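You operate a simulated robot arm through the tools that you are given. There is no shell and no other tool.

You run a simulated robot arm. Do the job below in one go: nothing can be reset, and whatever is moved stays where it is left.

Task
Wipe up the ring mark, level the shaker and set the orange case on it.
Fine: use the white pad and put it back; turn the shaker screws till the bubble lies inside its ring. Set down upright: white pad, orange case. What is to be rubbed or washed off counts as gone when no trace of it is left.

The check looks at the end state, three seconds after you hand in, the way a careful person would. Anything else that was tipped, shoved, dropped, spilled or broken makes it a failure.

Robot
A 7-joint arm with a three-finger gripper, fixed in place. Base frame: the origin is on the floor under the middle of its stand, x ahead of it, y to its left, z up; the work surface is at about z = 900. Lengths are in mm, angles in rad, forces in N, time in s.
It reaches about 1342 mm from its shoulder. Its first joint turns from -2.897 to 2.897 rad. Payload 2.69 kg.
The tool frame sits at the grasp point between the pads (the TCP): z along the fingers, y along the line on which they close. The tips reach 30 mm beyond it. The gripper opens to 128 mm; its body begins 117 mm behind the TCP.
Orientation is that of the tool frame in the base frame, as [roll, pitch, yaw] about the fixed x, y, z axes, in that order (R = Rz(yaw) Ry(pitch) Rx(roll)). With the fingers straight down and closing along the base's y, the tool's x points along the base's -x, its y along +y and its z along -z.

Tools
- The arm moves only by the tool move_arm. Its argument "steps" is a list of rows, each a list of 2 entries, a list of its own where there are three numbers: the shift along the tool's x, y, z in mm, then the turn, a rotation vector about the tool's x, y, z in rad. In form: [[[dx, dy, dz], [ax, ay, az]], ...]. A call has 1 to 20 rows; each row shifts and turns the commanded pose from where the row before left it, along the tool's axes as they then stand. "gripper" is the closure, from 0 (fully open) to 1 (shut), set as the call begins (left out, the last holds). Rows are played at 5 a second. More than 50 mm and 0.15 rad between two rows, or a gripper value outside its range, and nothing of the call is played. A pose out of reach is approached as far as the arm can. The call stops where the force on the tool passes 90 N (or 10 N more than at its start, if that is more) or the arm is blocked; 0.2 s more then pass. The fingers move at their own pace (about 127 mm/s each) and stop on an object; they squeeze with about 32 N. The grip force told is the motor's: it shows also when the fingers shut on nothing. Time passes only in rows, and 0.2 s behind the last, so rows that do not move let the fingers close. It gives the time, the measured TCP pose, the force on the tool (base axes), the opening and the grip force at its end, in the units of the frame above (readings bear some noise), with the torque about the TCP (base axes, N m) and any sound that the robot's microphone picked up, and new pictures: "show" is both (left out), scene, wrist or none.
- Cameras (640 x 400 px; columns grow to the right, rows downward): "scene" is fixed at [400.4, 649.9, 1505.6]; the picture's right is [-0.71, -0.70, 0.00], its down [-0.52, 0.53, -0.68] and it looks along [0.47, -0.48, -0.74] (base axes); focal length 297 px, centre (320, 200). "wrist" rides on the gripper at [58, 54, -131] in the tool frame; the picture's right is [-0.68, 0.74, 0.00], its down [-0.62, -0.57, -0.55] and it looks along [-0.40, -0.37, 0.84] (tool axes); focal length 234 px, centre (320, 200). There is no depth. A picture from a camera that has moved, and an enlarged one, comes with that camera's place and axes in the base frame and with its lens.
- slide_trunk(by): moves the trunk up (or, below 0, down) by that many mm; the arm rides with it, the base frame stays. It gives what a move gives, with no picture.
- inspect(camera, box): a new picture of the part [left, top, right, bottom] of that camera's present view, enlarged. No time passes.
- hand_in(): hands the job in; it is judged then, once.

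Places have to be worked out from the pictures, the camera data and where the tool is seen. Open the gripper and draw the arm clear of the work before you hand the job in, unless the task says otherwise.

The tools are called after "Request:" by a JSON object that holds its "op" and its "data". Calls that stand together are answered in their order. move_arm: Moves the arm, as the interface text tells. Its arguments: {"type":"object","properties":{"steps":{"type":"array","items":{"type":"array"}},"gripper":{"type":"number"},"show":{"type":"string","enum":["both","scene","wrist","none"]}},"required":["steps"]} The other tools are called the same way: slide_trunk (by) moves the trunk up or down; inspect (camera, box) takes an enlarged picture of a part of a camera's view; hand_in () hands the job in.

At the start:

```text
time_s: 0.0
position: [596.3, 362.2, 1258.3]
ee_rot: [-3.141, 0.0, -3.141]
ft_force: [-0.1, -0.5, -0.3]
torque: [-0.03, 0.01, -0.04]
finger_gap: 128.0
grip_force: 0.1
trunk travel left (down, up): [-150.0, 200.0]
```

scene: 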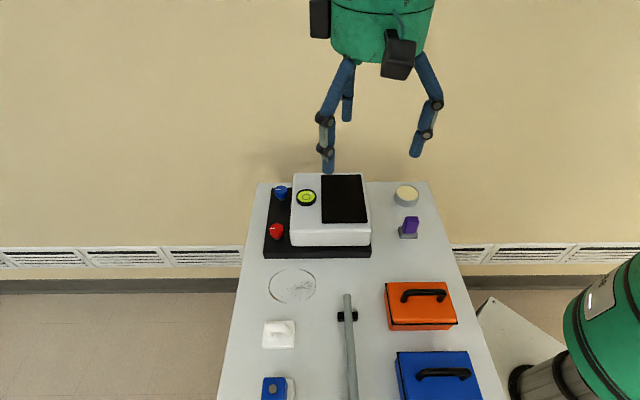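
wrist: 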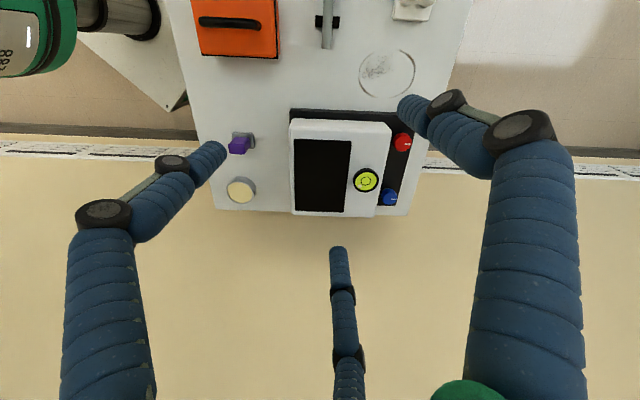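

I start by looking closely at the scene: shaker with two screws (blue, red) and bubble level, ring mark, white pad, orange case. I'll enlarge these parts before moving.

Request:
{"op": "inspect", "data": {"camera": "scene", "box": [240, 170, 400, 270]}}

Request:
{"op": "inspect", "data": {"camera": "scene", "box": [220, 250, 380, 400]}}

Request:
{"op": "inspect", "data": {"camera": "scene", "box": [360, 170, 500, 400]}}

Request:
{"op": "inspect", "data": {"camera": "wrist", "box": [280, 90, 440, 220]}}

```text
4.00 times, centred on (320, 220) of scene
camera zoom: at [400.4, 649.9, 1505.6], right [-0.71, -0.7, 0.0], down [-0.52, 0.53, -0.68], along [0.47, -0.48, -0.74], focal length 1188 px, centre (320, 120)
```

zoom: 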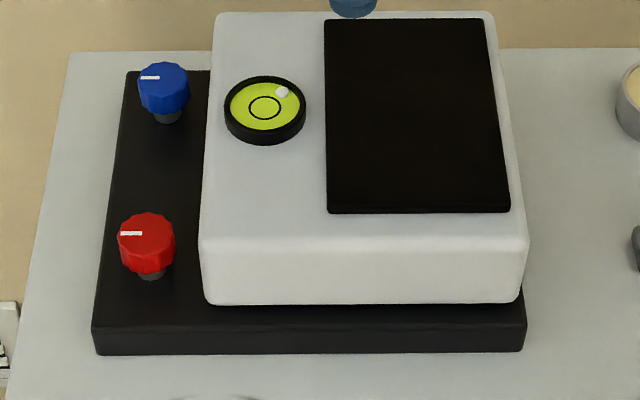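

```text
2.67 times, centred on (300, 325) of scene
camera zoom: at [400.4, 649.9, 1505.6], right [-0.71, -0.7, 0.0], down [-0.52, 0.53, -0.68], along [0.47, -0.48, -0.74], focal length 792 px, centre (373, -133)
```

zoom: 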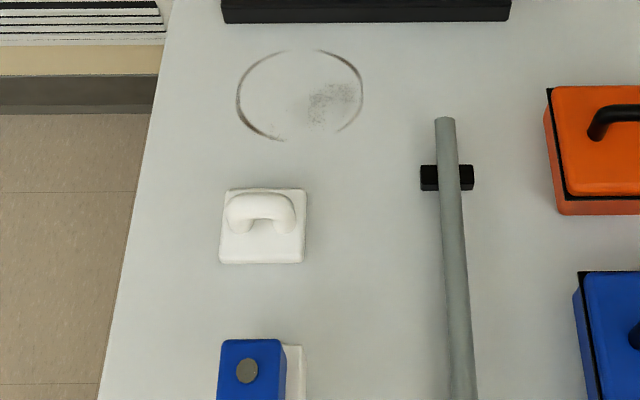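

```text
1.74 times, centred on (430, 285) of scene
camera zoom: at [400.4, 649.9, 1505.6], right [-0.71, -0.7, 0.0], down [-0.52, 0.53, -0.68], along [0.47, -0.48, -0.74], focal length 516 px, centre (129, 52)
```

zoom: 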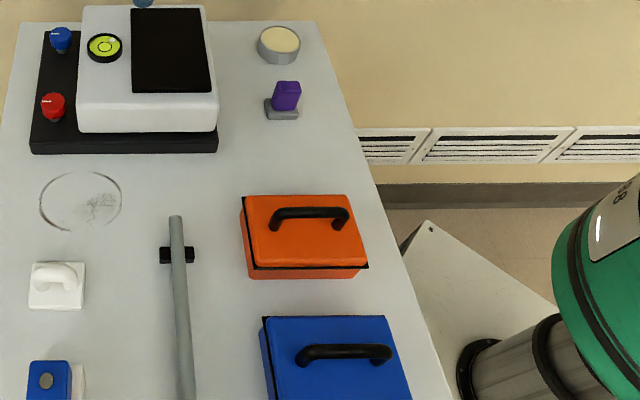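

```text
3.08 times, centred on (360, 155) of wrist
camera zoom: at [539.0, 416.5, 1389.6], right [0.68, 0.74, 0.0], down [0.62, -0.57, 0.55], along [0.4, -0.37, -0.84], focal length 720 px, centre (197, 338)
```

zoom: 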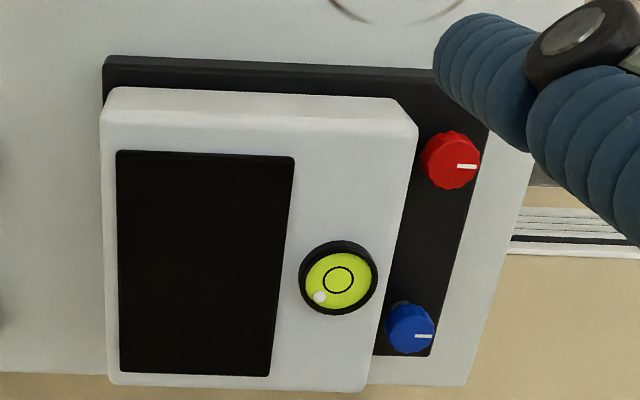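

The pad, ring, shaker and cases are located roughly; the table's axes lie about 44.5° turned from the base's. I turn the tool to the table axes and shut the gripper in free air to see how the three fingers close.

Request:
{"op": "move_arm", "data": {"steps": [[[0, 0, 0], [0, 0, -0.1295]], [[0, 0, 0], [0, 0, -0.1295]], [[0, 0, 0], [0, 0, -0.1295]], [[0, 0, 0], [0, 0, -0.1295]], [[0, 0, 0], [0, 0, -0.1295]], [[0, 0, 0], [0, 0, -0.1295]]], "gripper": 1}}

```text
time_s: 1.4
position: [596.4, 363.4, 1260.0]
ee_rot: [3.14, 0.001, -2.362]
ft_force: [-0.2, 0.0, -0.9]
torque: [-0.02, 0.01, 0.0]
finger_gap: 2.3
grip_force: 31.5
trunk travel left (down, up): [-150.0, 200.0]
camera wrist: at [518.0, 360.0, 1389.9], right [-0.04, 1.0, 0.0], down [0.84, 0.03, 0.55], along [0.55, 0.02, -0.84], focal length 234 px, centre (320, 200)
```

scene: 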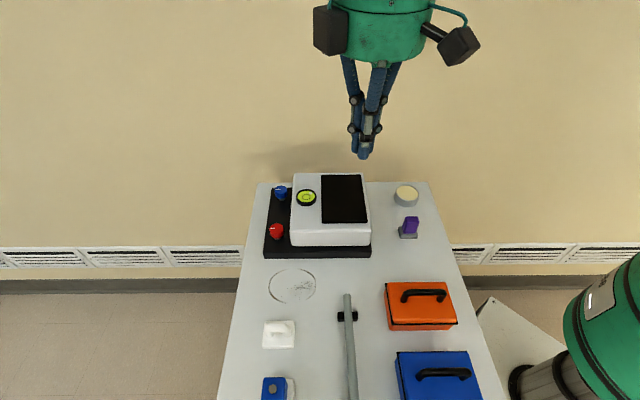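
wrist: 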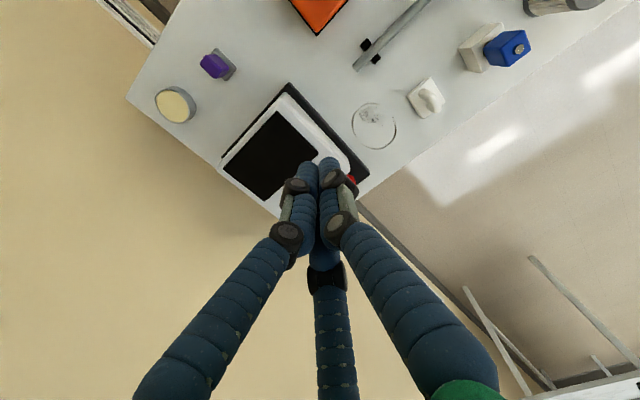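

The fingers close radially, three at 120°, to a near-zero gap. Now I move opened over the white pad (judged at about x 594, y 568) at a safe height for a close look.

Request:
{"op": "move_arm", "data": {"steps": [[[-28.5, 29.5, 22], [0, 0, 0]], [[-28.5, 29.5, 22], [0, 0, 0]], [[-28.5, 29.5, 22], [0, 0, 0]], [[-28.5, 29.5, 22], [0, 0, 0]], [[-28.5, 29.5, 22], [0, 0, 0]], [[0, 0, 0], [0, 0, 0]]], "gripper": 0}}

```text
time_s: 2.8
position: [594.8, 569.2, 1148.7]
ee_rot: [3.142, 0.001, -2.366]
ft_force: [0.0, 1.0, -0.2]
torque: [-0.06, -0.01, -0.01]
finger_gap: 127.8
grip_force: 0.1
trunk travel left (down, up): [-150.0, 200.0]
camera wrist: at [515.5, 567.0, 1278.9], right [-0.03, 1.0, 0.0], down [0.84, 0.03, 0.55], along [0.55, 0.02, -0.84], focal length 234 px, centre (320, 200)
```

scene: 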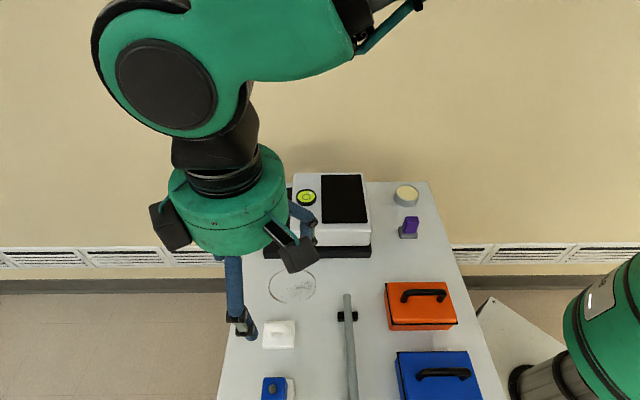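
wrist: 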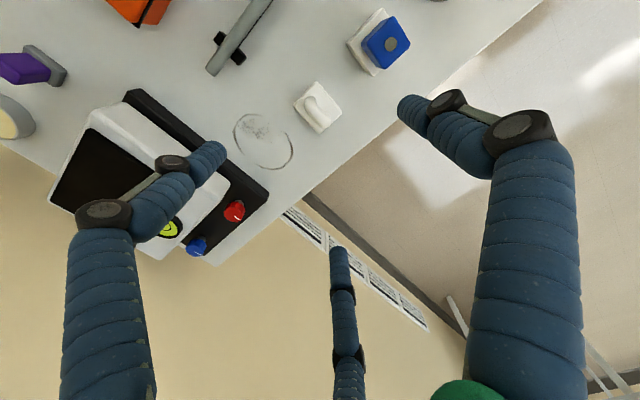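

The wrist picture puts the pad at about (590, 565), agreeing with the scene camera. I enlarge it and the blue thing beside it.

Request:
{"op": "inspect", "data": {"camera": "wrist", "box": [220, 60, 360, 180]}}

Request:
{"op": "inspect", "data": {"camera": "wrist", "box": [190, 0, 430, 100]}}

Request:
{"op": "inspect", "data": {"camera": "scene", "box": [240, 260, 340, 360]}}

Request:
{"op": "inspect", "data": {"camera": "wrist", "box": [40, 80, 280, 270]}}

```text
3.33 times, centred on (290, 120) of wrist
camera zoom: at [515.5, 567.0, 1278.9], right [-0.03, 1.0, 0.0], down [0.84, 0.03, 0.55], along [0.55, 0.02, -0.84], focal length 781 px, centre (420, 467)
```

zoom: 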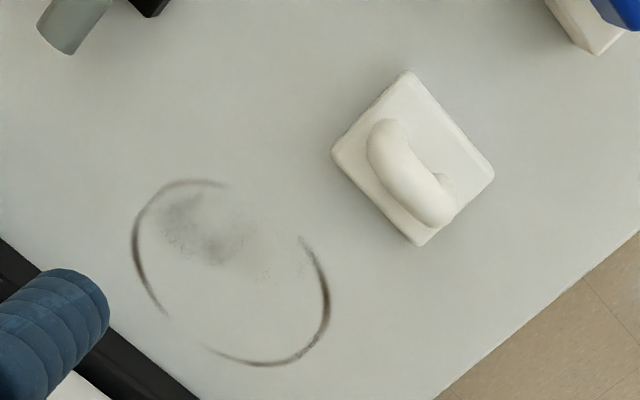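

```text
2.67 times, centred on (310, 50) of wrist
camera zoom: at [515.5, 567.0, 1278.9], right [-0.03, 1.0, 0.0], down [0.84, 0.03, 0.55], along [0.55, 0.02, -0.84], focal length 624 px, centre (347, 600)
```

zoom: 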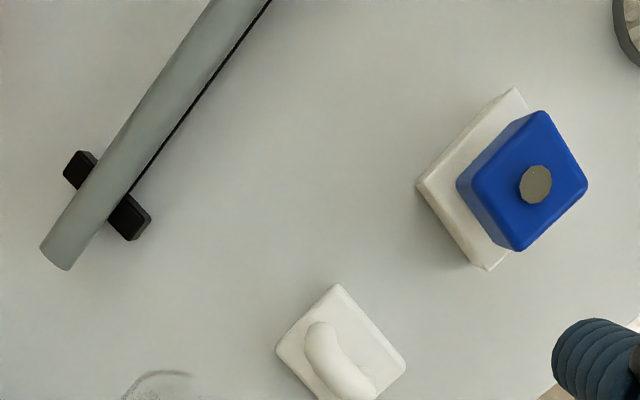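

```text
4.00 times, centred on (290, 310) of scene
camera zoom: at [400.4, 649.9, 1505.6], right [-0.71, -0.7, 0.0], down [-0.52, 0.53, -0.68], along [0.47, -0.48, -0.74], focal length 1188 px, centre (440, -240)
```

zoom: 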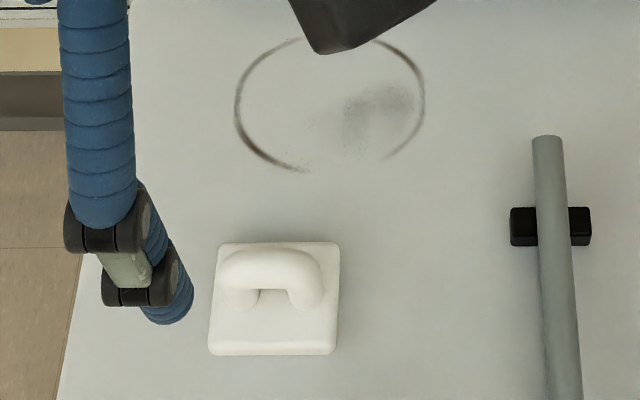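

```text
2.11 times, centred on (160, 175) of wrist
camera zoom: at [515.5, 567.0, 1278.9], right [-0.03, 1.0, 0.0], down [0.84, 0.03, 0.55], along [0.55, 0.02, -0.84], focal length 493 px, centre (657, 253)
```

zoom: 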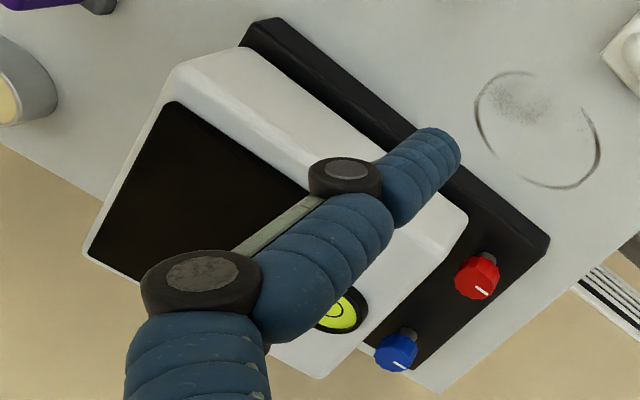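

The pad is about 60 × 47 mm, its arch handle running along the table's width with its bar near z ≈ 945, centre about (592, 567). I partly close the gripper (to stay off the blue block) and go down above the handle.

Request:
{"op": "move_arm", "data": {"steps": [[[3.6, -2.1, 30], [0, 0, 0]], [[0, 0, 40], [0, 0, 0]], [[0, 0, 40], [0, 0, 0]], [[0, 0, 39], [0, 0, 0]], [[0, 0, 0], [0, 0, 0]]], "gripper": 0.45}}

```text
time_s: 4.0
position: [593.8, 563.4, 999.5]
ee_rot: [-3.141, -0.002, -2.364]
ft_force: [-0.2, 1.0, -0.9]
torque: [-0.03, 0.04, -0.02]
finger_gap: 70.2
grip_force: 0.1
trunk travel left (down, up): [-150.0, 200.0]
camera wrist: at [515.3, 561.7, 1130.0], right [-0.03, 1.0, 0.0], down [0.84, 0.03, 0.55], along [0.55, 0.02, -0.84], focal length 234 px, centre (320, 200)
```

scene: 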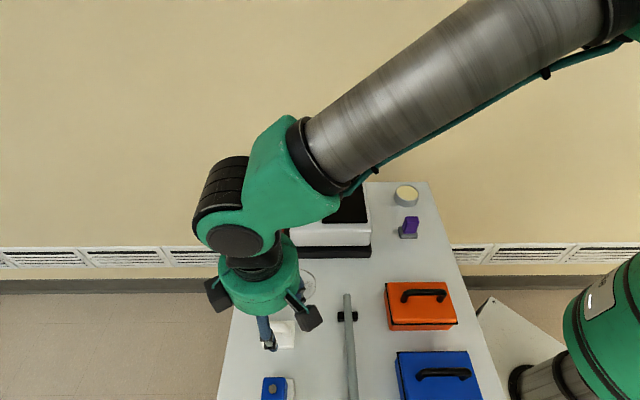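
wrist: 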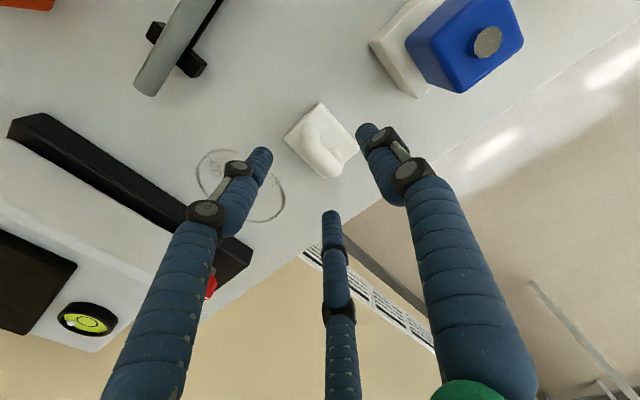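

The handle is framed by the fingers; I enlarge the wrist view to fix its place before descending.

Request:
{"op": "inspect", "data": {"camera": "wrist", "box": [240, 80, 400, 240]}}

Request:
{"op": "inspect", "data": {"camera": "scene", "box": [230, 280, 330, 400]}}

```text
2.50 times, centred on (320, 160) of wrist
camera zoom: at [515.3, 561.7, 1130.0], right [-0.03, 1.0, 0.0], down [0.84, 0.03, 0.55], along [0.55, 0.02, -0.84], focal length 585 px, centre (320, 300)
```

zoom: 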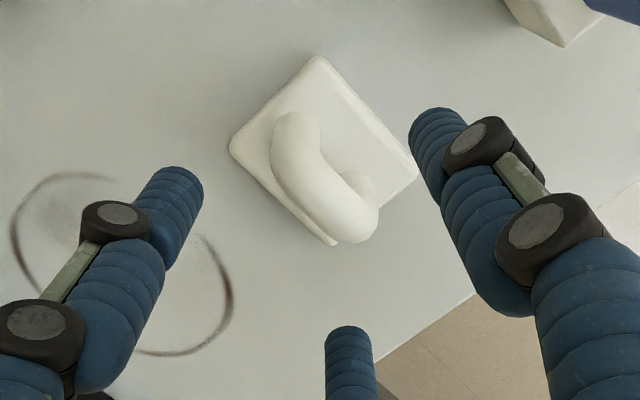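

```text
3.33 times, centred on (280, 340) of scene
camera zoom: at [400.4, 649.9, 1505.6], right [-0.71, -0.7, 0.0], down [-0.52, 0.53, -0.68], along [0.47, -0.48, -0.74], focal length 990 px, centre (453, -267)
```

zoom: 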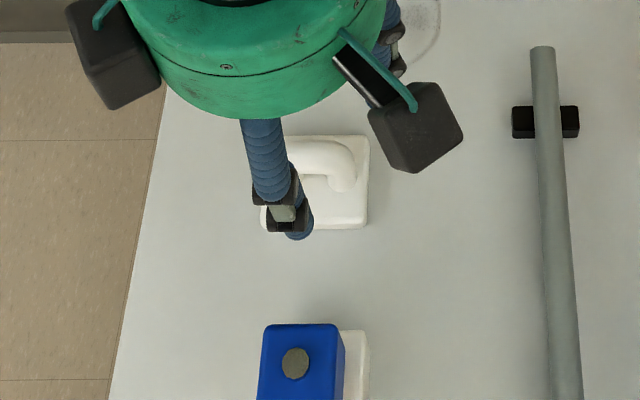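

The TCP axis passes within a few mm of the bar's middle. I descend to about z 948 and then close on the handle.

Request:
{"op": "move_arm", "data": {"steps": [[[0, 0, 20], [0, 0, 0]], [[0, 0, 20], [0, 0, 0]], [[0, 0, 11], [0, 0, 0]], [[0, 0, 0], [0, 0, 0]]], "gripper": 0.45}}

```text
time_s: 5.0
position: [593.2, 564.4, 949.3]
ee_rot: [3.141, -0.001, -2.363]
ft_force: [-0.1, -0.2, -0.2]
torque: [0.0, -0.01, 0.01]
finger_gap: 70.1
grip_force: 0.0
trunk travel left (down, up): [-150.0, 200.0]
camera wrist: at [515.0, 561.6, 1079.5], right [-0.03, 1.0, 0.0], down [0.84, 0.03, 0.55], along [0.55, 0.02, -0.84], focal length 234 px, centre (320, 200)
```

scene: 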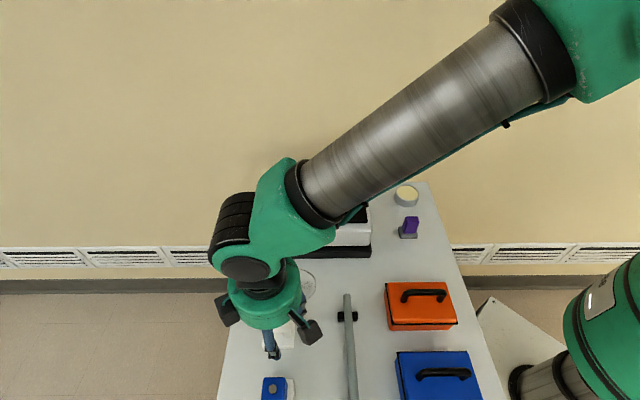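
wrist: 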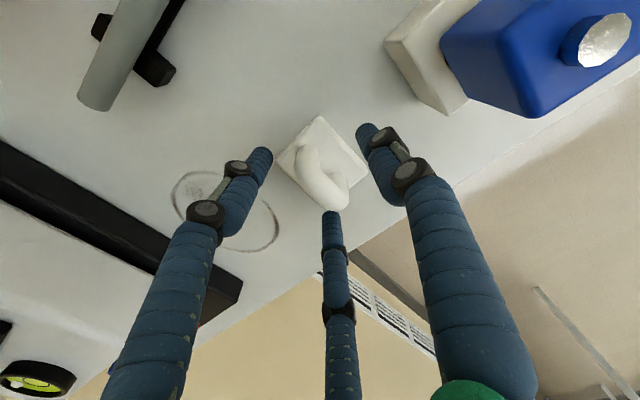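

No contact yet; I enlarge the view to confirm that the bar lies among the fingertips before closing.

Request:
{"op": "inspect", "data": {"camera": "wrist", "box": [240, 80, 400, 240]}}

Request:
{"op": "inspect", "data": {"camera": "scene", "box": [230, 280, 330, 400]}}

```text
2.50 times, centred on (320, 160) of wrist
camera zoom: at [515.0, 561.6, 1079.5], right [-0.03, 1.0, 0.0], down [0.84, 0.03, 0.55], along [0.55, 0.02, -0.84], focal length 585 px, centre (320, 300)
```

zoom: 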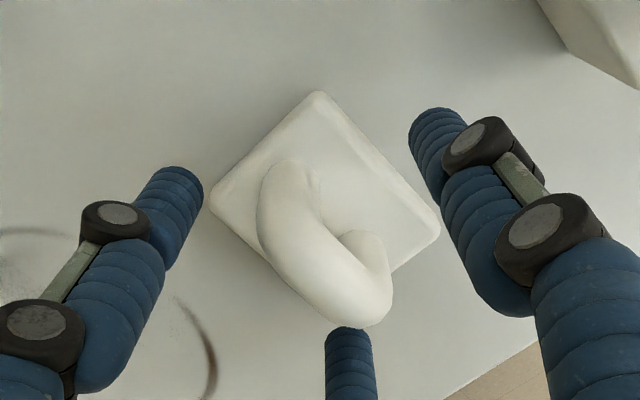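

```text
3.33 times, centred on (280, 340) of scene
camera zoom: at [400.4, 649.9, 1505.6], right [-0.71, -0.7, 0.0], down [-0.52, 0.53, -0.68], along [0.47, -0.48, -0.74], focal length 990 px, centre (453, -267)
```

zoom: 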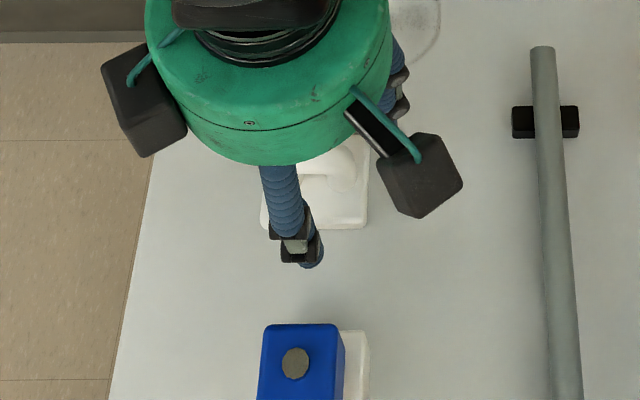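

The bar is at z ≈ 940 and within 2 mm of the tool axis. I lower 4 mm more and close on it.

Request:
{"op": "move_arm", "data": {"steps": [[[0, 0, 4], [0, 0, 0]], [[0, 0, 0], [0, 0, 0]]], "gripper": 0.45, "show": "none"}}

Request:
{"op": "move_arm", "data": {"steps": [[[0, 0, 0], [0, 0, 0]], [[0, 0, 0], [0, 0, 0]], [[0, 0, 0], [0, 0, 0]], [[0, 0, 0], [0, 0, 0]]], "gripper": 1}}

```text
time_s: 5.6
position: [594.6, 563.9, 946.3]
ee_rot: [-3.139, 0.0, -2.365]
ft_force: [0.4, 0.1, 0.3]
torque: [0.0, -0.01, -0.02]
finger_gap: 70.6
grip_force: 0.0
trunk travel left (down, up): [-150.0, 200.0]
```

```text
time_s: 6.6
position: [592.4, 564.2, 945.6]
ee_rot: [-3.141, -0.002, -2.366]
ft_force: [-0.8, 0.5, -0.2]
torque: [-0.01, 0.01, 0.0]
finger_gap: 29.6
grip_force: 31.9
trunk travel left (down, up): [-150.0, 200.0]
camera wrist: at [515.1, 561.5, 1075.5], right [-0.03, 1.0, 0.0], down [0.84, 0.03, 0.55], along [0.55, 0.02, -0.84], focal length 234 px, centre (320, 200)
```

scene: 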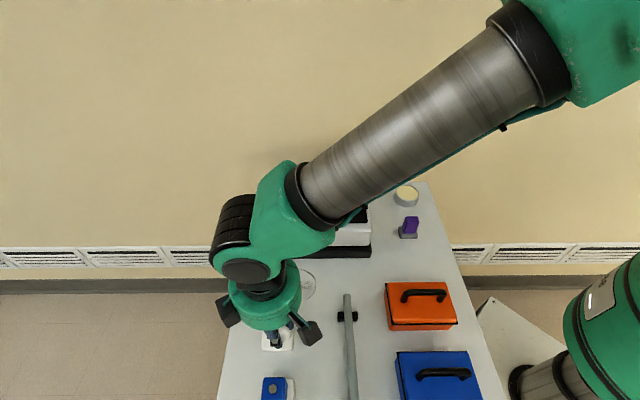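
wrist: 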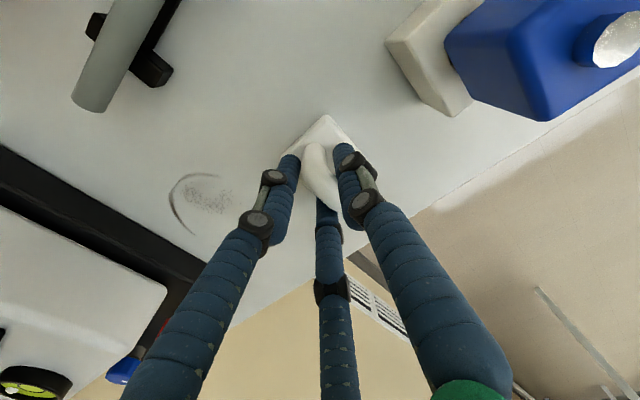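

The handle is held (gap 29.6 mm, grip 32 N). I lift slightly to see if the pad hangs level and comes along.

Request:
{"op": "move_arm", "data": {"steps": [[[0, 0, -10], [0, 0, 0]], [[0, 0, -10], [0, 0, 0]], [[0, 0, 0], [0, 0, 0]]]}}

Request:
{"op": "inspect", "data": {"camera": "wrist", "box": [240, 80, 400, 240]}}

Request:
{"op": "inspect", "data": {"camera": "scene", "box": [230, 280, 330, 400]}}

```text
time_s: 7.4
position: [594.6, 563.8, 965.8]
ee_rot: [-3.141, -0.001, -2.365]
ft_force: [0.7, -0.5, -1.1]
torque: [0.0, -0.01, 0.01]
finger_gap: 29.5
grip_force: 32.1
trunk travel left (down, up): [-150.0, 200.0]
camera wrist: at [514.6, 561.1, 1095.5], right [-0.03, 1.0, 0.0], down [0.84, 0.03, 0.55], along [0.55, 0.02, -0.84], focal length 234 px, centre (320, 200)
```

scene: 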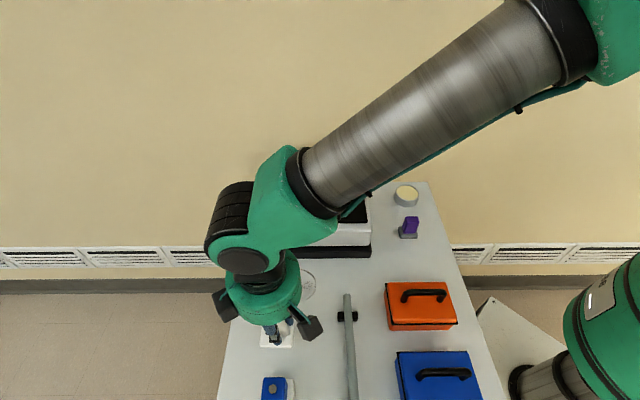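
wrist: 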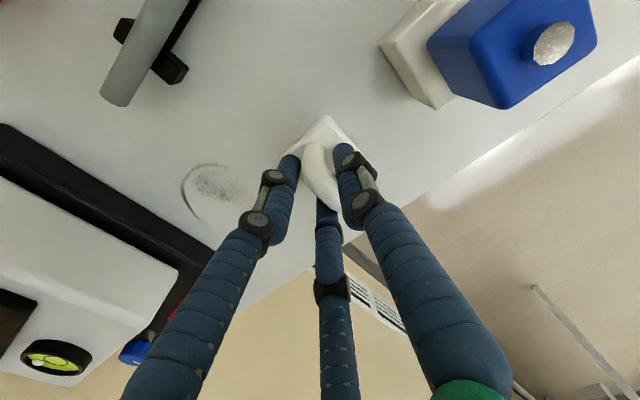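

```text
2.50 times, centred on (320, 160) of wrist
camera zoom: at [514.6, 561.1, 1095.5], right [-0.03, 1.0, 0.0], down [0.84, 0.03, 0.55], along [0.55, 0.02, -0.84], focal length 585 px, centre (320, 300)
```

zoom: 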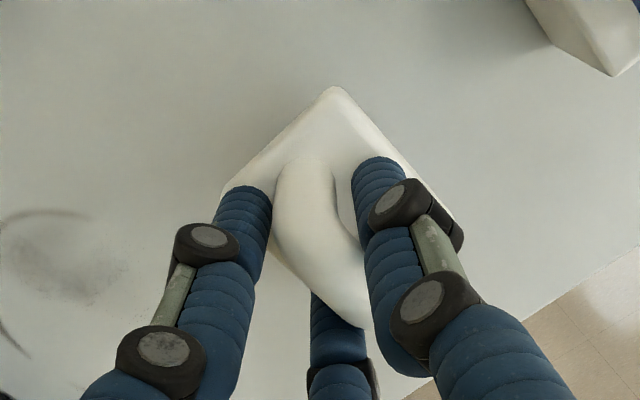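

```text
3.33 times, centred on (280, 340) of scene
camera zoom: at [400.4, 649.9, 1505.6], right [-0.71, -0.7, 0.0], down [-0.52, 0.53, -0.68], along [0.47, -0.48, -0.74], focal length 990 px, centre (453, -267)
```

zoom: 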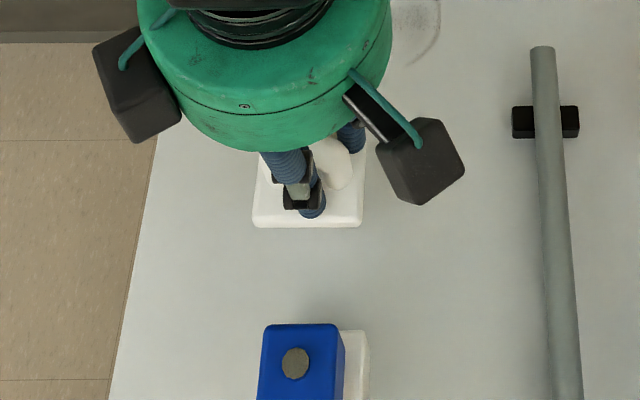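

The pad came up level. I carry it low to the ring's near-left corner (pad centre at about p −110, q 270 in table axes), then set it down and feel for contact.

Request:
{"op": "move_arm", "data": {"steps": [[[-10, -26, 0], [0, 0, 0]], [[-10, -26, 0], [0, 0, 0]], [[-10, -27, 0], [0, 0, 0]], [[0, 0, 10], [0, 0, 0]], [[0, 0, 8], [0, 0, 0]], [[0, 0, 2], [0, 0, 0]], [[0, 0, 0], [0, 0, 0]]]}}

```text
time_s: 9.0
position: [669.7, 526.7, 945.5]
ee_rot: [3.141, 0.0, -2.365]
ft_force: [-0.9, -0.2, 0.5]
torque: [0.03, -0.01, -0.02]
finger_gap: 29.4
grip_force: 31.6
trunk travel left (down, up): [-150.0, 200.0]
camera wrist: at [591.8, 525.6, 1075.4], right [-0.03, 1.0, 0.0], down [0.84, 0.03, 0.55], along [0.55, 0.02, -0.84], focal length 234 px, centre (320, 200)
```

scene: 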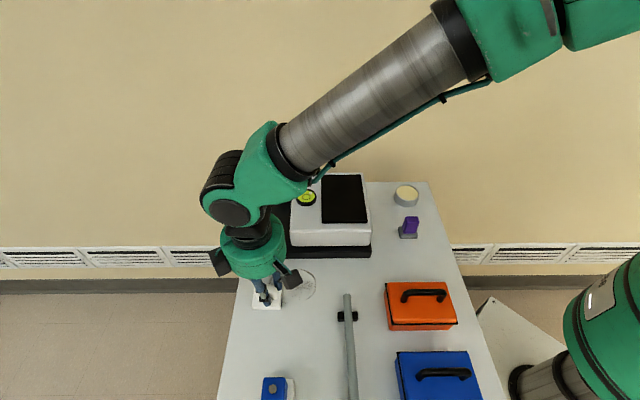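
wrist: 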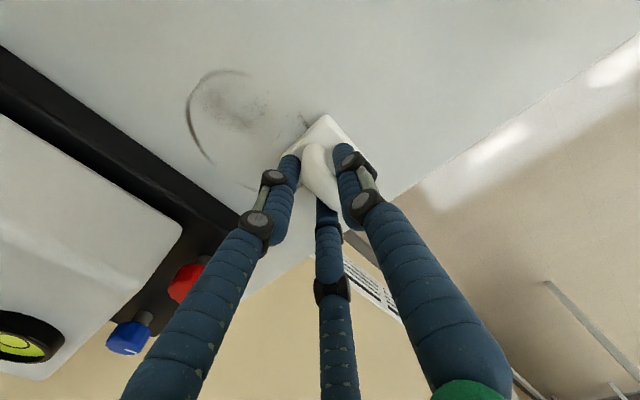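

Little force yet at the former resting height. I press down in small steps to find a firm contact.

Request:
{"op": "move_arm", "data": {"steps": [[[0, 0, 1], [0, 0, 0]], [[0, 0, 1], [0, 0, 0]], [[0, 0, 0], [0, 0, 0]]], "show": "none"}}

```text
time_s: 9.8
position: [668.7, 528.9, 945.4]
ee_rot: [-3.141, 0.002, -2.365]
ft_force: [-1.5, -2.5, 14.6]
torque: [-0.07, 0.27, -0.01]
finger_gap: 29.3
grip_force: 32.1
trunk travel left (down, up): [-150.0, 200.0]
```

A press of about 15 N. Now I wipe the first two passes across the ring along the table's width.

Request:
{"op": "move_arm", "data": {"steps": [[[12.5, 0, 0], [0, 0, 0]], [[12.5, 0, 0], [0, 0, 0]], [[12.5, 0, 0], [0, 0, 0]], [[12.5, 0, 0], [0, 0, 0]], [[12.5, 0, 0], [0, 0, 0]], [[12.5, 0, 0], [0, 0, 0]], [[12.5, 0, 0], [0, 0, 0]], [[12.5, 0, 0], [0, 0, 0]], [[0, -10, 0], [0, 0, 0]], [[0, -10, 0], [0, 0, 0]], [[-12.5, 0, 0], [0, 0, 0]], [[-12.5, 0, 0], [0, 0, 0]], [[-12.5, 0, 0], [0, 0, 0]], [[-12.5, 0, 0], [0, 0, 0]], [[-12.5, 0, 0], [0, 0, 0]], [[-12.5, 0, 0], [0, 0, 0]], [[-12.5, 0, 0], [0, 0, 0]], [[-12.5, 0, 0], [0, 0, 0]]]}}

```text
time_s: 13.6
position: [683.9, 513.3, 945.2]
ee_rot: [3.141, -0.001, -2.363]
ft_force: [-4.2, -4.4, 22.5]
torque: [-0.01, 0.22, 0.06]
finger_gap: 29.5
grip_force: 32.4
trunk travel left (down, up): [-150.0, 200.0]
camera wrist: at [605.6, 511.1, 1074.4], right [-0.03, 1.0, 0.0], down [0.84, 0.03, 0.55], along [0.55, 0.02, -0.84], focal length 234 px, centre (320, 200)
```

scene: 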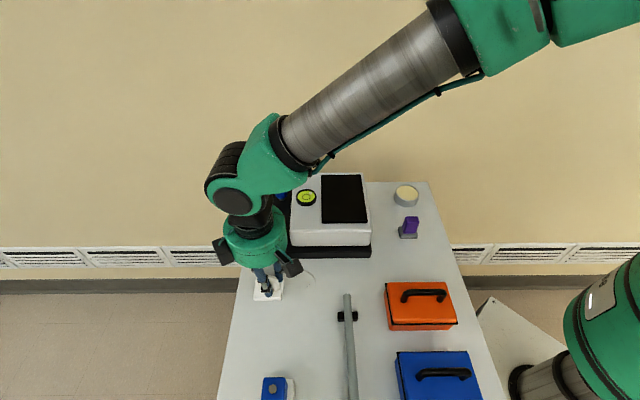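
wrist: 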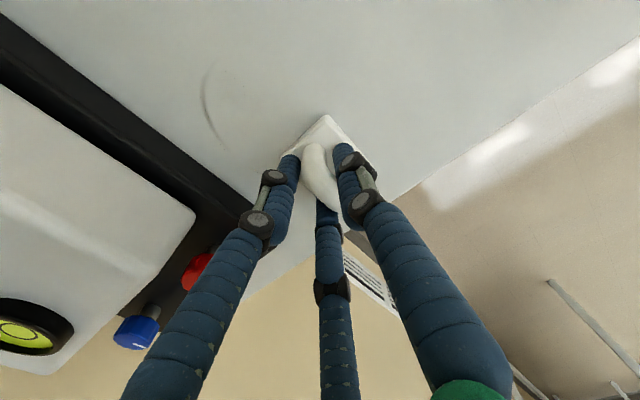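

The wiped band is clean; the far arc remains. I continue with two more passes further back (pad edge stays short of the shaker base).

Request:
{"op": "move_arm", "data": {"steps": [[[0, -10, 0], [0, 0, 0]], [[0, -10, 0], [0, 0, 0]], [[12.5, 0, 0], [0, 0, 0]], [[12.5, 0, 0], [0, 0, 0]], [[12.5, 0, 0], [0, 0, 0]], [[12.5, 0, 0], [0, 0, 0]], [[12.5, 0, 0], [0, 0, 0]], [[12.5, 0, 0], [0, 0, 0]], [[12.5, 0, 0], [0, 0, 0]], [[12.5, 0, 0], [0, 0, 0]], [[0, -9, 0], [0, 0, 0]], [[0, -9, 0], [0, 0, 0]], [[-12.5, 0, 0], [0, 0, 0]], [[-12.5, 0, 0], [0, 0, 0]], [[-12.5, 0, 0], [0, 0, 0]], [[-12.5, 0, 0], [0, 0, 0]], [[-12.5, 0, 0], [0, 0, 0]], [[-12.5, 0, 0], [0, 0, 0]], [[-12.5, 0, 0], [0, 0, 0]], [[-12.5, 0, 0], [0, 0, 0]]]}}

```text
time_s: 17.8
position: [712.2, 486.7, 944.9]
ee_rot: [3.141, 0.002, -2.364]
ft_force: [0.6, -0.5, 8.0]
torque: [-0.02, 0.02, -0.01]
finger_gap: 29.2
grip_force: 31.8
trunk travel left (down, up): [-150.0, 200.0]
camera wrist: at [632.5, 484.5, 1074.0], right [-0.03, 1.0, 0.0], down [0.84, 0.03, 0.55], along [0.55, 0.02, -0.84], focal length 234 px, centre (320, 200)
```

scene: 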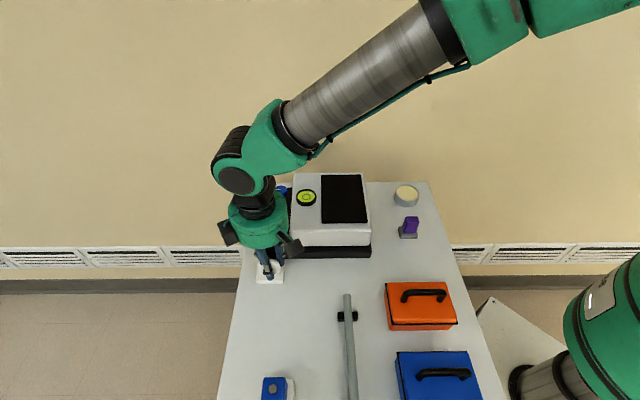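
wrist: 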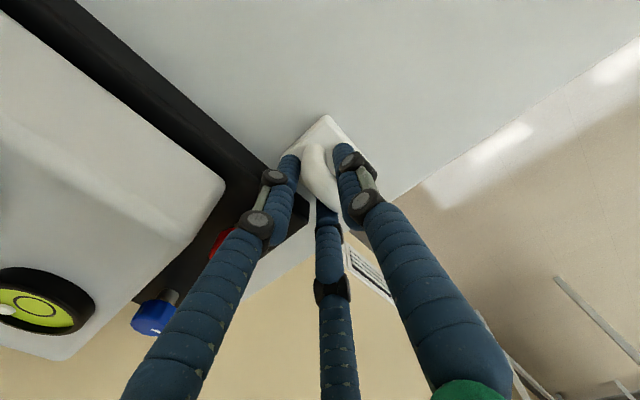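

The area looks clean; I enlarge both views to search for any trace left.

Request:
{"op": "inspect", "data": {"camera": "wrist", "box": [150, 0, 350, 130]}}

Request:
{"op": "inspect", "data": {"camera": "scene", "box": [240, 250, 340, 340]}}

```text
3.08 times, centred on (250, 65) of wrist
camera zoom: at [632.5, 484.5, 1074.0], right [-0.03, 1.0, 0.0], down [0.84, 0.03, 0.55], along [0.55, 0.02, -0.84], focal length 720 px, centre (535, 615)
```

zoom: 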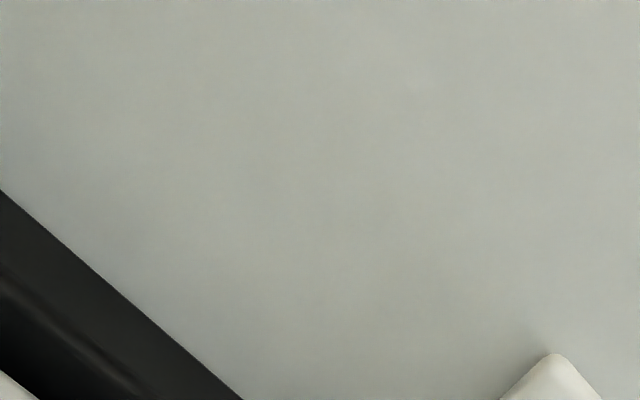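

```text
4.44 times, centred on (290, 295) of scene
camera zoom: at [400.4, 649.9, 1505.6], right [-0.71, -0.7, 0.0], down [-0.52, 0.53, -0.68], along [0.47, -0.48, -0.74], focal length 1319 px, centre (453, -222)
```

zoom: 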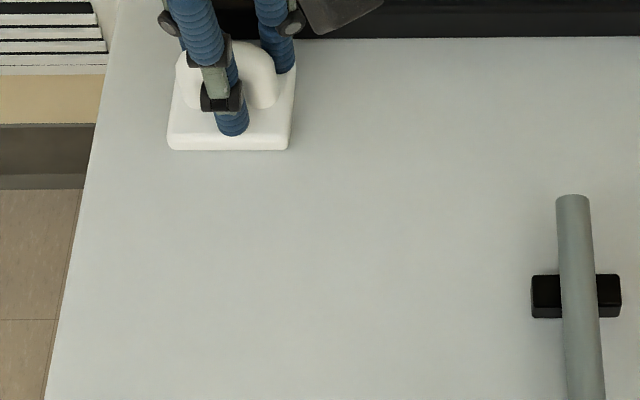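

No trace is visible; to be sure I go over the area again on the way back with slightly more pressure on intermediate tracks.

Request:
{"op": "move_arm", "data": {"steps": [[[0, 0, 1], [0, 0, 0]], [[12.5, 0, 0], [0, 0, 0]], [[12.5, 0, 0], [0, 0, 0]], [[12.5, 0, 0], [0, 0, 0]], [[12.5, 0, 0], [0, 0, 0]], [[12.5, 0, 0], [0, 0, 0]], [[12.5, 0, 0], [0, 0, 0]], [[12.5, 0, 0], [0, 0, 0]], [[12.5, 0, 0], [0, 0, 0]], [[0, 10, 0], [0, 0, 0]], [[0, 8, 0], [0, 0, 0]], [[-12.5, 0, 0], [0, 0, 0]], [[-12.5, 0, 0], [0, 0, 0]], [[-12.5, 0, 0], [0, 0, 0]], [[-12.5, 0, 0], [0, 0, 0]], [[-12.5, 0, 0], [0, 0, 0]], [[-12.5, 0, 0], [0, 0, 0]], [[-12.5, 0, 0], [0, 0, 0]], [[-12.5, 0, 0], [0, 0, 0]]], "show": "none"}}

Request:
{"op": "move_arm", "data": {"steps": [[[0, 10, 0], [0, 0, 0]], [[0, 10, 0], [0, 0, 0]], [[12.5, 0, 0], [0, 0, 0]], [[12.5, 0, 0], [0, 0, 0]], [[12.5, 0, 0], [0, 0, 0]], [[12.5, 0, 0], [0, 0, 0]], [[12.5, 0, 0], [0, 0, 0]], [[12.5, 0, 0], [0, 0, 0]], [[12.5, 0, 0], [0, 0, 0]], [[12.5, 0, 0], [0, 0, 0]], [[0, 10, 0], [0, 0, 0]], [[0, 10, 0], [0, 0, 0]], [[-12.5, 0, 0], [0, 0, 0]], [[-12.5, 0, 0], [0, 0, 0]], [[-12.5, 0, 0], [0, 0, 0]], [[-12.5, 0, 0], [0, 0, 0]], [[-12.5, 0, 0], [0, 0, 0]], [[-12.5, 0, 0], [0, 0, 0]], [[-12.5, 0, 0], [0, 0, 0]], [[-12.5, 0, 0], [0, 0, 0]]]}}

```text
time_s: 21.8
position: [698.2, 499.3, 943.2]
ee_rot: [-3.14, 0.0, -2.362]
ft_force: [-3.4, -4.2, 18.7]
torque: [-0.07, 0.21, 0.02]
finger_gap: 28.9
grip_force: 31.5
trunk travel left (down, up): [-150.0, 200.0]
```

```text
time_s: 26.0
position: [669.7, 528.3, 942.3]
ee_rot: [3.141, 0.0, -2.364]
ft_force: [-1.0, -1.4, 18.2]
torque: [-0.09, 0.14, 0.0]
finger_gap: 29.3
grip_force: 32.5
trunk travel left (down, up): [-150.0, 200.0]
camera wrist: at [591.5, 526.1, 1073.2], right [-0.03, 1.0, 0.0], down [0.83, 0.03, 0.55], along [0.55, 0.02, -0.84], focal length 234 px, centre (320, 200)
```

scene: 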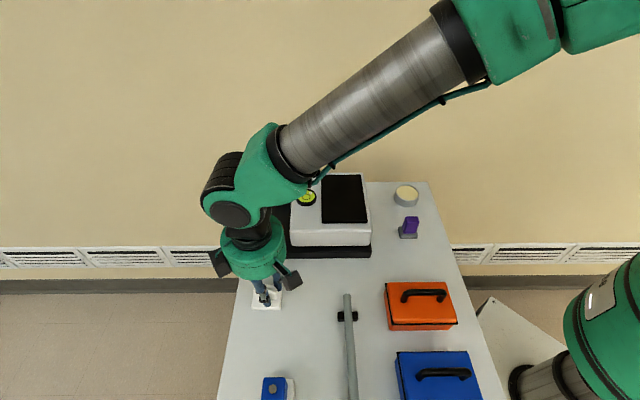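
wrist: 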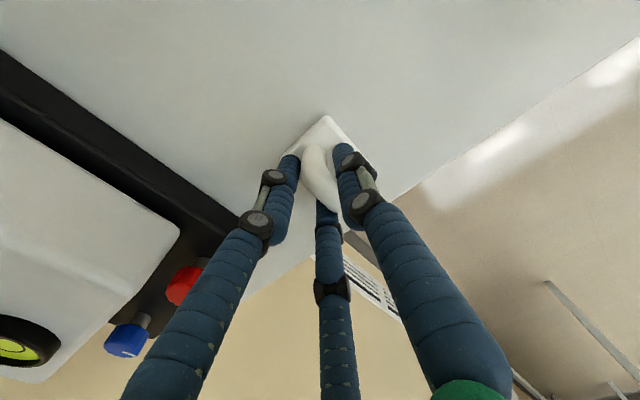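

Force stayed near 18 N. I look closely at the whole wiped area for any remains.

Request:
{"op": "inspect", "data": {"camera": "wrist", "box": [120, 0, 340, 200]}}

Request:
{"op": "inspect", "data": {"camera": "scene", "box": [235, 250, 345, 330]}}

```text
2.00 times, centred on (230, 100) of wrist
camera zoom: at [591.5, 526.1, 1073.2], right [-0.03, 1.0, 0.0], down [0.83, 0.03, 0.55], along [0.55, 0.02, -0.84], focal length 468 px, centre (500, 400)
```

zoom: 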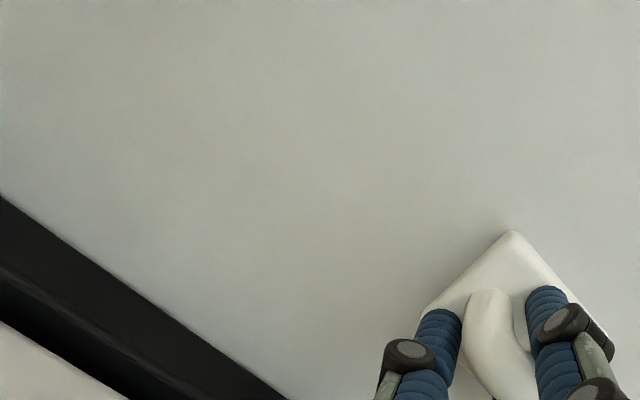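

```text
5.00 times, centred on (290, 290) of scene
camera zoom: at [400.4, 649.9, 1505.6], right [-0.71, -0.7, 0.0], down [-0.52, 0.53, -0.68], along [0.47, -0.48, -0.74], focal length 1484 px, centre (470, -250)
```

zoom: 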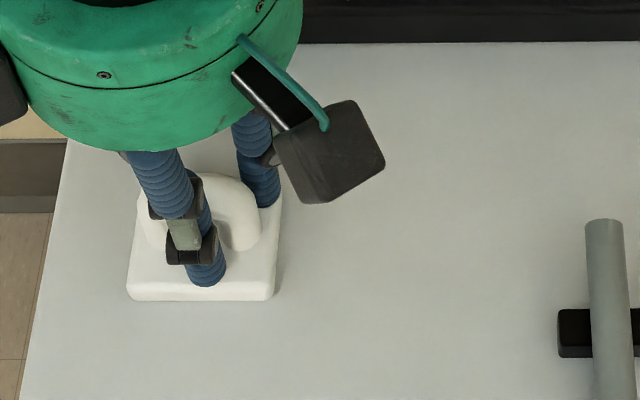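

The surface is clean. I lift the pad and carry it back over its former place, then set it down lightly.

Request:
{"op": "move_arm", "data": {"steps": [[[0, 0, -12], [0, 0, 0]], [[10, 25, 0], [0, 0, 0]], [[10, 25, 0], [0, 0, 0]], [[10.3, 25.2, 0], [0, 0, 0]], [[0, 0, 6], [0, 0, 0]], [[0, 0, 4], [0, 0, 0]], [[0, 0, 0], [0, 0, 0]]]}}

Request:
{"op": "inspect", "data": {"camera": "scene", "box": [230, 280, 330, 400]}}

Request:
{"op": "inspect", "data": {"camera": "wrist", "box": [240, 80, 400, 240]}}

```text
time_s: 27.6
position: [596.3, 559.6, 944.5]
ee_rot: [3.141, 0.001, -2.364]
ft_force: [-0.3, 0.4, -0.9]
torque: [0.02, 0.0, 0.0]
finger_gap: 29.3
grip_force: 31.7
trunk travel left (down, up): [-150.0, 200.0]
camera wrist: at [518.4, 558.2, 1074.7], right [-0.03, 1.0, 0.0], down [0.84, 0.03, 0.55], along [0.55, 0.02, -0.84], focal length 234 px, centre (320, 200)
```

scene: 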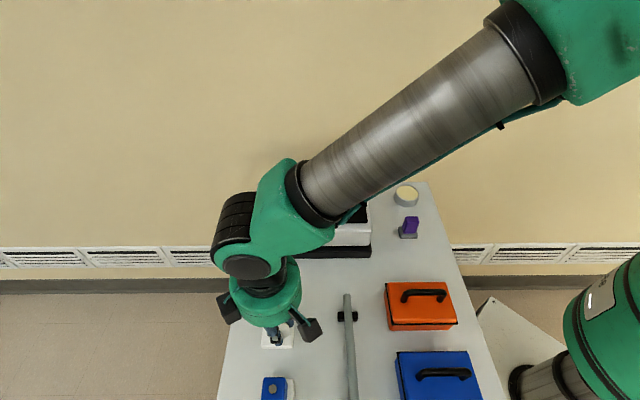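
wrist: 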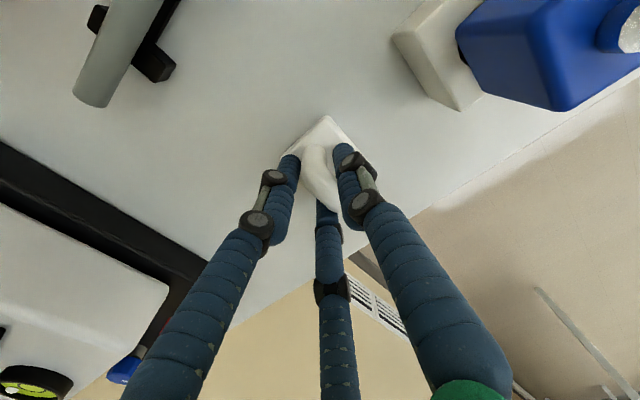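

```text
3.33 times, centred on (280, 340) of scene
camera zoom: at [400.4, 649.9, 1505.6], right [-0.71, -0.7, 0.0], down [-0.52, 0.53, -0.68], along [0.47, -0.48, -0.74], focal length 990 px, centre (453, -267)
```

zoom: 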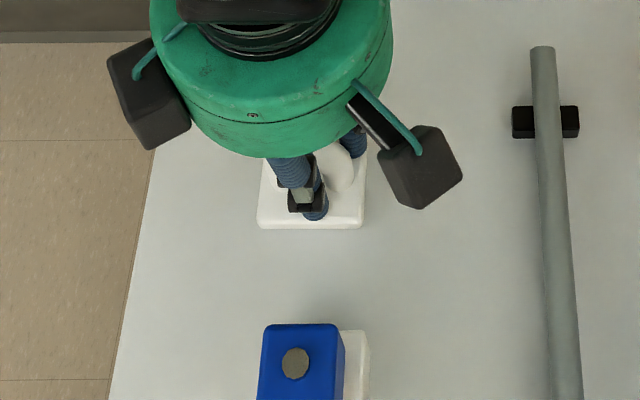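

```text
2.50 times, centred on (320, 160) of wrist
camera zoom: at [518.4, 558.2, 1074.7], right [-0.03, 1.0, 0.0], down [0.84, 0.03, 0.55], along [0.55, 0.02, -0.84], focal length 585 px, centre (320, 300)
```

zoom: 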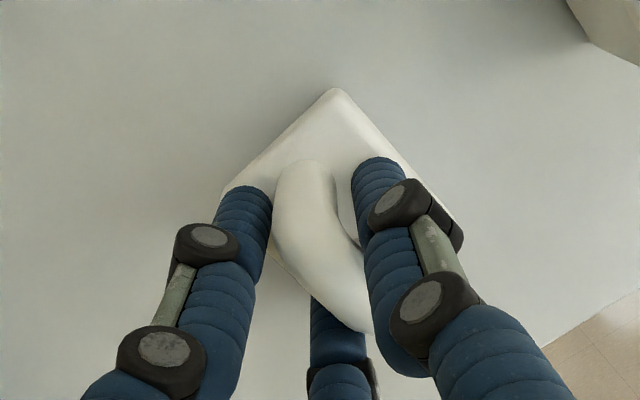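

The pad is about 2 mm left of its original spot and hovers slightly. I nudge it 2 mm to the right, lower to touch, then release partly.

Request:
{"op": "move_arm", "data": {"steps": [[[2.2, 0, 0], [0, 0, 0]], [[0, 0, 1.2], [0, 0, 0]], [[0, 0, 0], [0, 0, 0]]], "show": "none"}}

```text
time_s: 28.4
position: [594.6, 560.1, 943.9]
ee_rot: [-3.141, 0.0, -2.363]
ft_force: [-0.9, 0.2, -0.2]
torque: [0.01, -0.04, -0.02]
finger_gap: 29.4
grip_force: 32.0
trunk travel left (down, up): [-150.0, 200.0]
```

Request:
{"op": "move_arm", "data": {"steps": [[[0, 0, 0.8], [0, 0, 0]], [[0, 0, 0.7], [0, 0, 0]], [[0, 0, 0], [0, 0, 0]]], "show": "none"}}

```text
time_s: 29.2
position: [595.1, 558.9, 943.5]
ee_rot: [-3.141, 0.003, -2.365]
ft_force: [1.0, -2.3, 11.0]
torque: [-0.07, 0.09, -0.01]
finger_gap: 29.4
grip_force: 32.7
trunk travel left (down, up): [-150.0, 200.0]
```

Contact is felt (11 N), so the pad rests on the table; I ease off a little and open to the earlier partial width.

Request:
{"op": "move_arm", "data": {"steps": [[[0, 0, -0.7], [0, 0, 0]], [[0, 0, 0], [0, 0, 0]]], "show": "none"}}

Request:
{"op": "move_arm", "data": {"steps": [[[0, 0, 0], [0, 0, 0]], [[0, 0, 0], [0, 0, 0]], [[0, 0, 0], [0, 0, 0]]], "gripper": 0.45}}

Request:
{"op": "inspect", "data": {"camera": "wrist", "box": [240, 80, 400, 240]}}

```text
time_s: 29.8
position: [594.2, 559.5, 944.0]
ee_rot: [-3.141, 0.002, -2.366]
ft_force: [2.3, 2.0, 10.9]
torque: [0.05, -0.03, 0.01]
finger_gap: 29.4
grip_force: 32.4
trunk travel left (down, up): [-150.0, 200.0]
```

```text
time_s: 30.6
position: [594.1, 558.9, 940.8]
ee_rot: [3.142, -0.002, -2.365]
ft_force: [-0.2, -0.3, 1.8]
torque: [0.04, -0.05, -0.01]
finger_gap: 71.3
grip_force: 0.1
trunk travel left (down, up): [-150.0, 200.0]
camera wrist: at [516.0, 556.5, 1072.4], right [-0.03, 1.0, 0.0], down [0.84, 0.03, 0.55], along [0.55, 0.02, -0.84], focal length 234 px, centre (320, 200)
```

scene: 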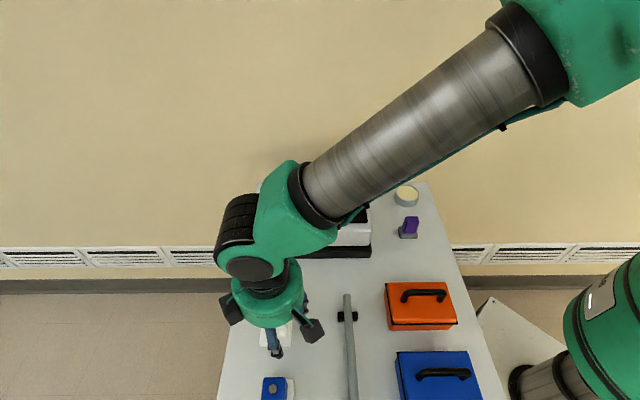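
wrist: 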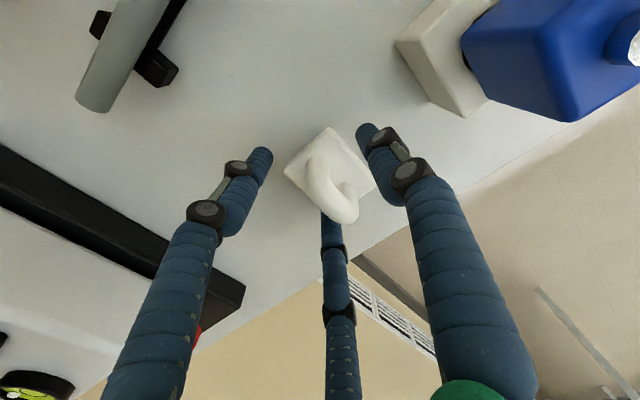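

```text
2.50 times, centred on (320, 160) of wrist
camera zoom: at [516.0, 556.5, 1072.4], right [-0.03, 1.0, 0.0], down [0.84, 0.03, 0.55], along [0.55, 0.02, -0.84], focal length 585 px, centre (320, 300)
```

zoom: 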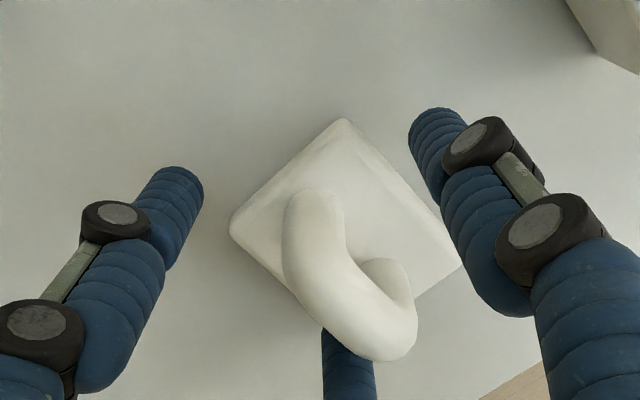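

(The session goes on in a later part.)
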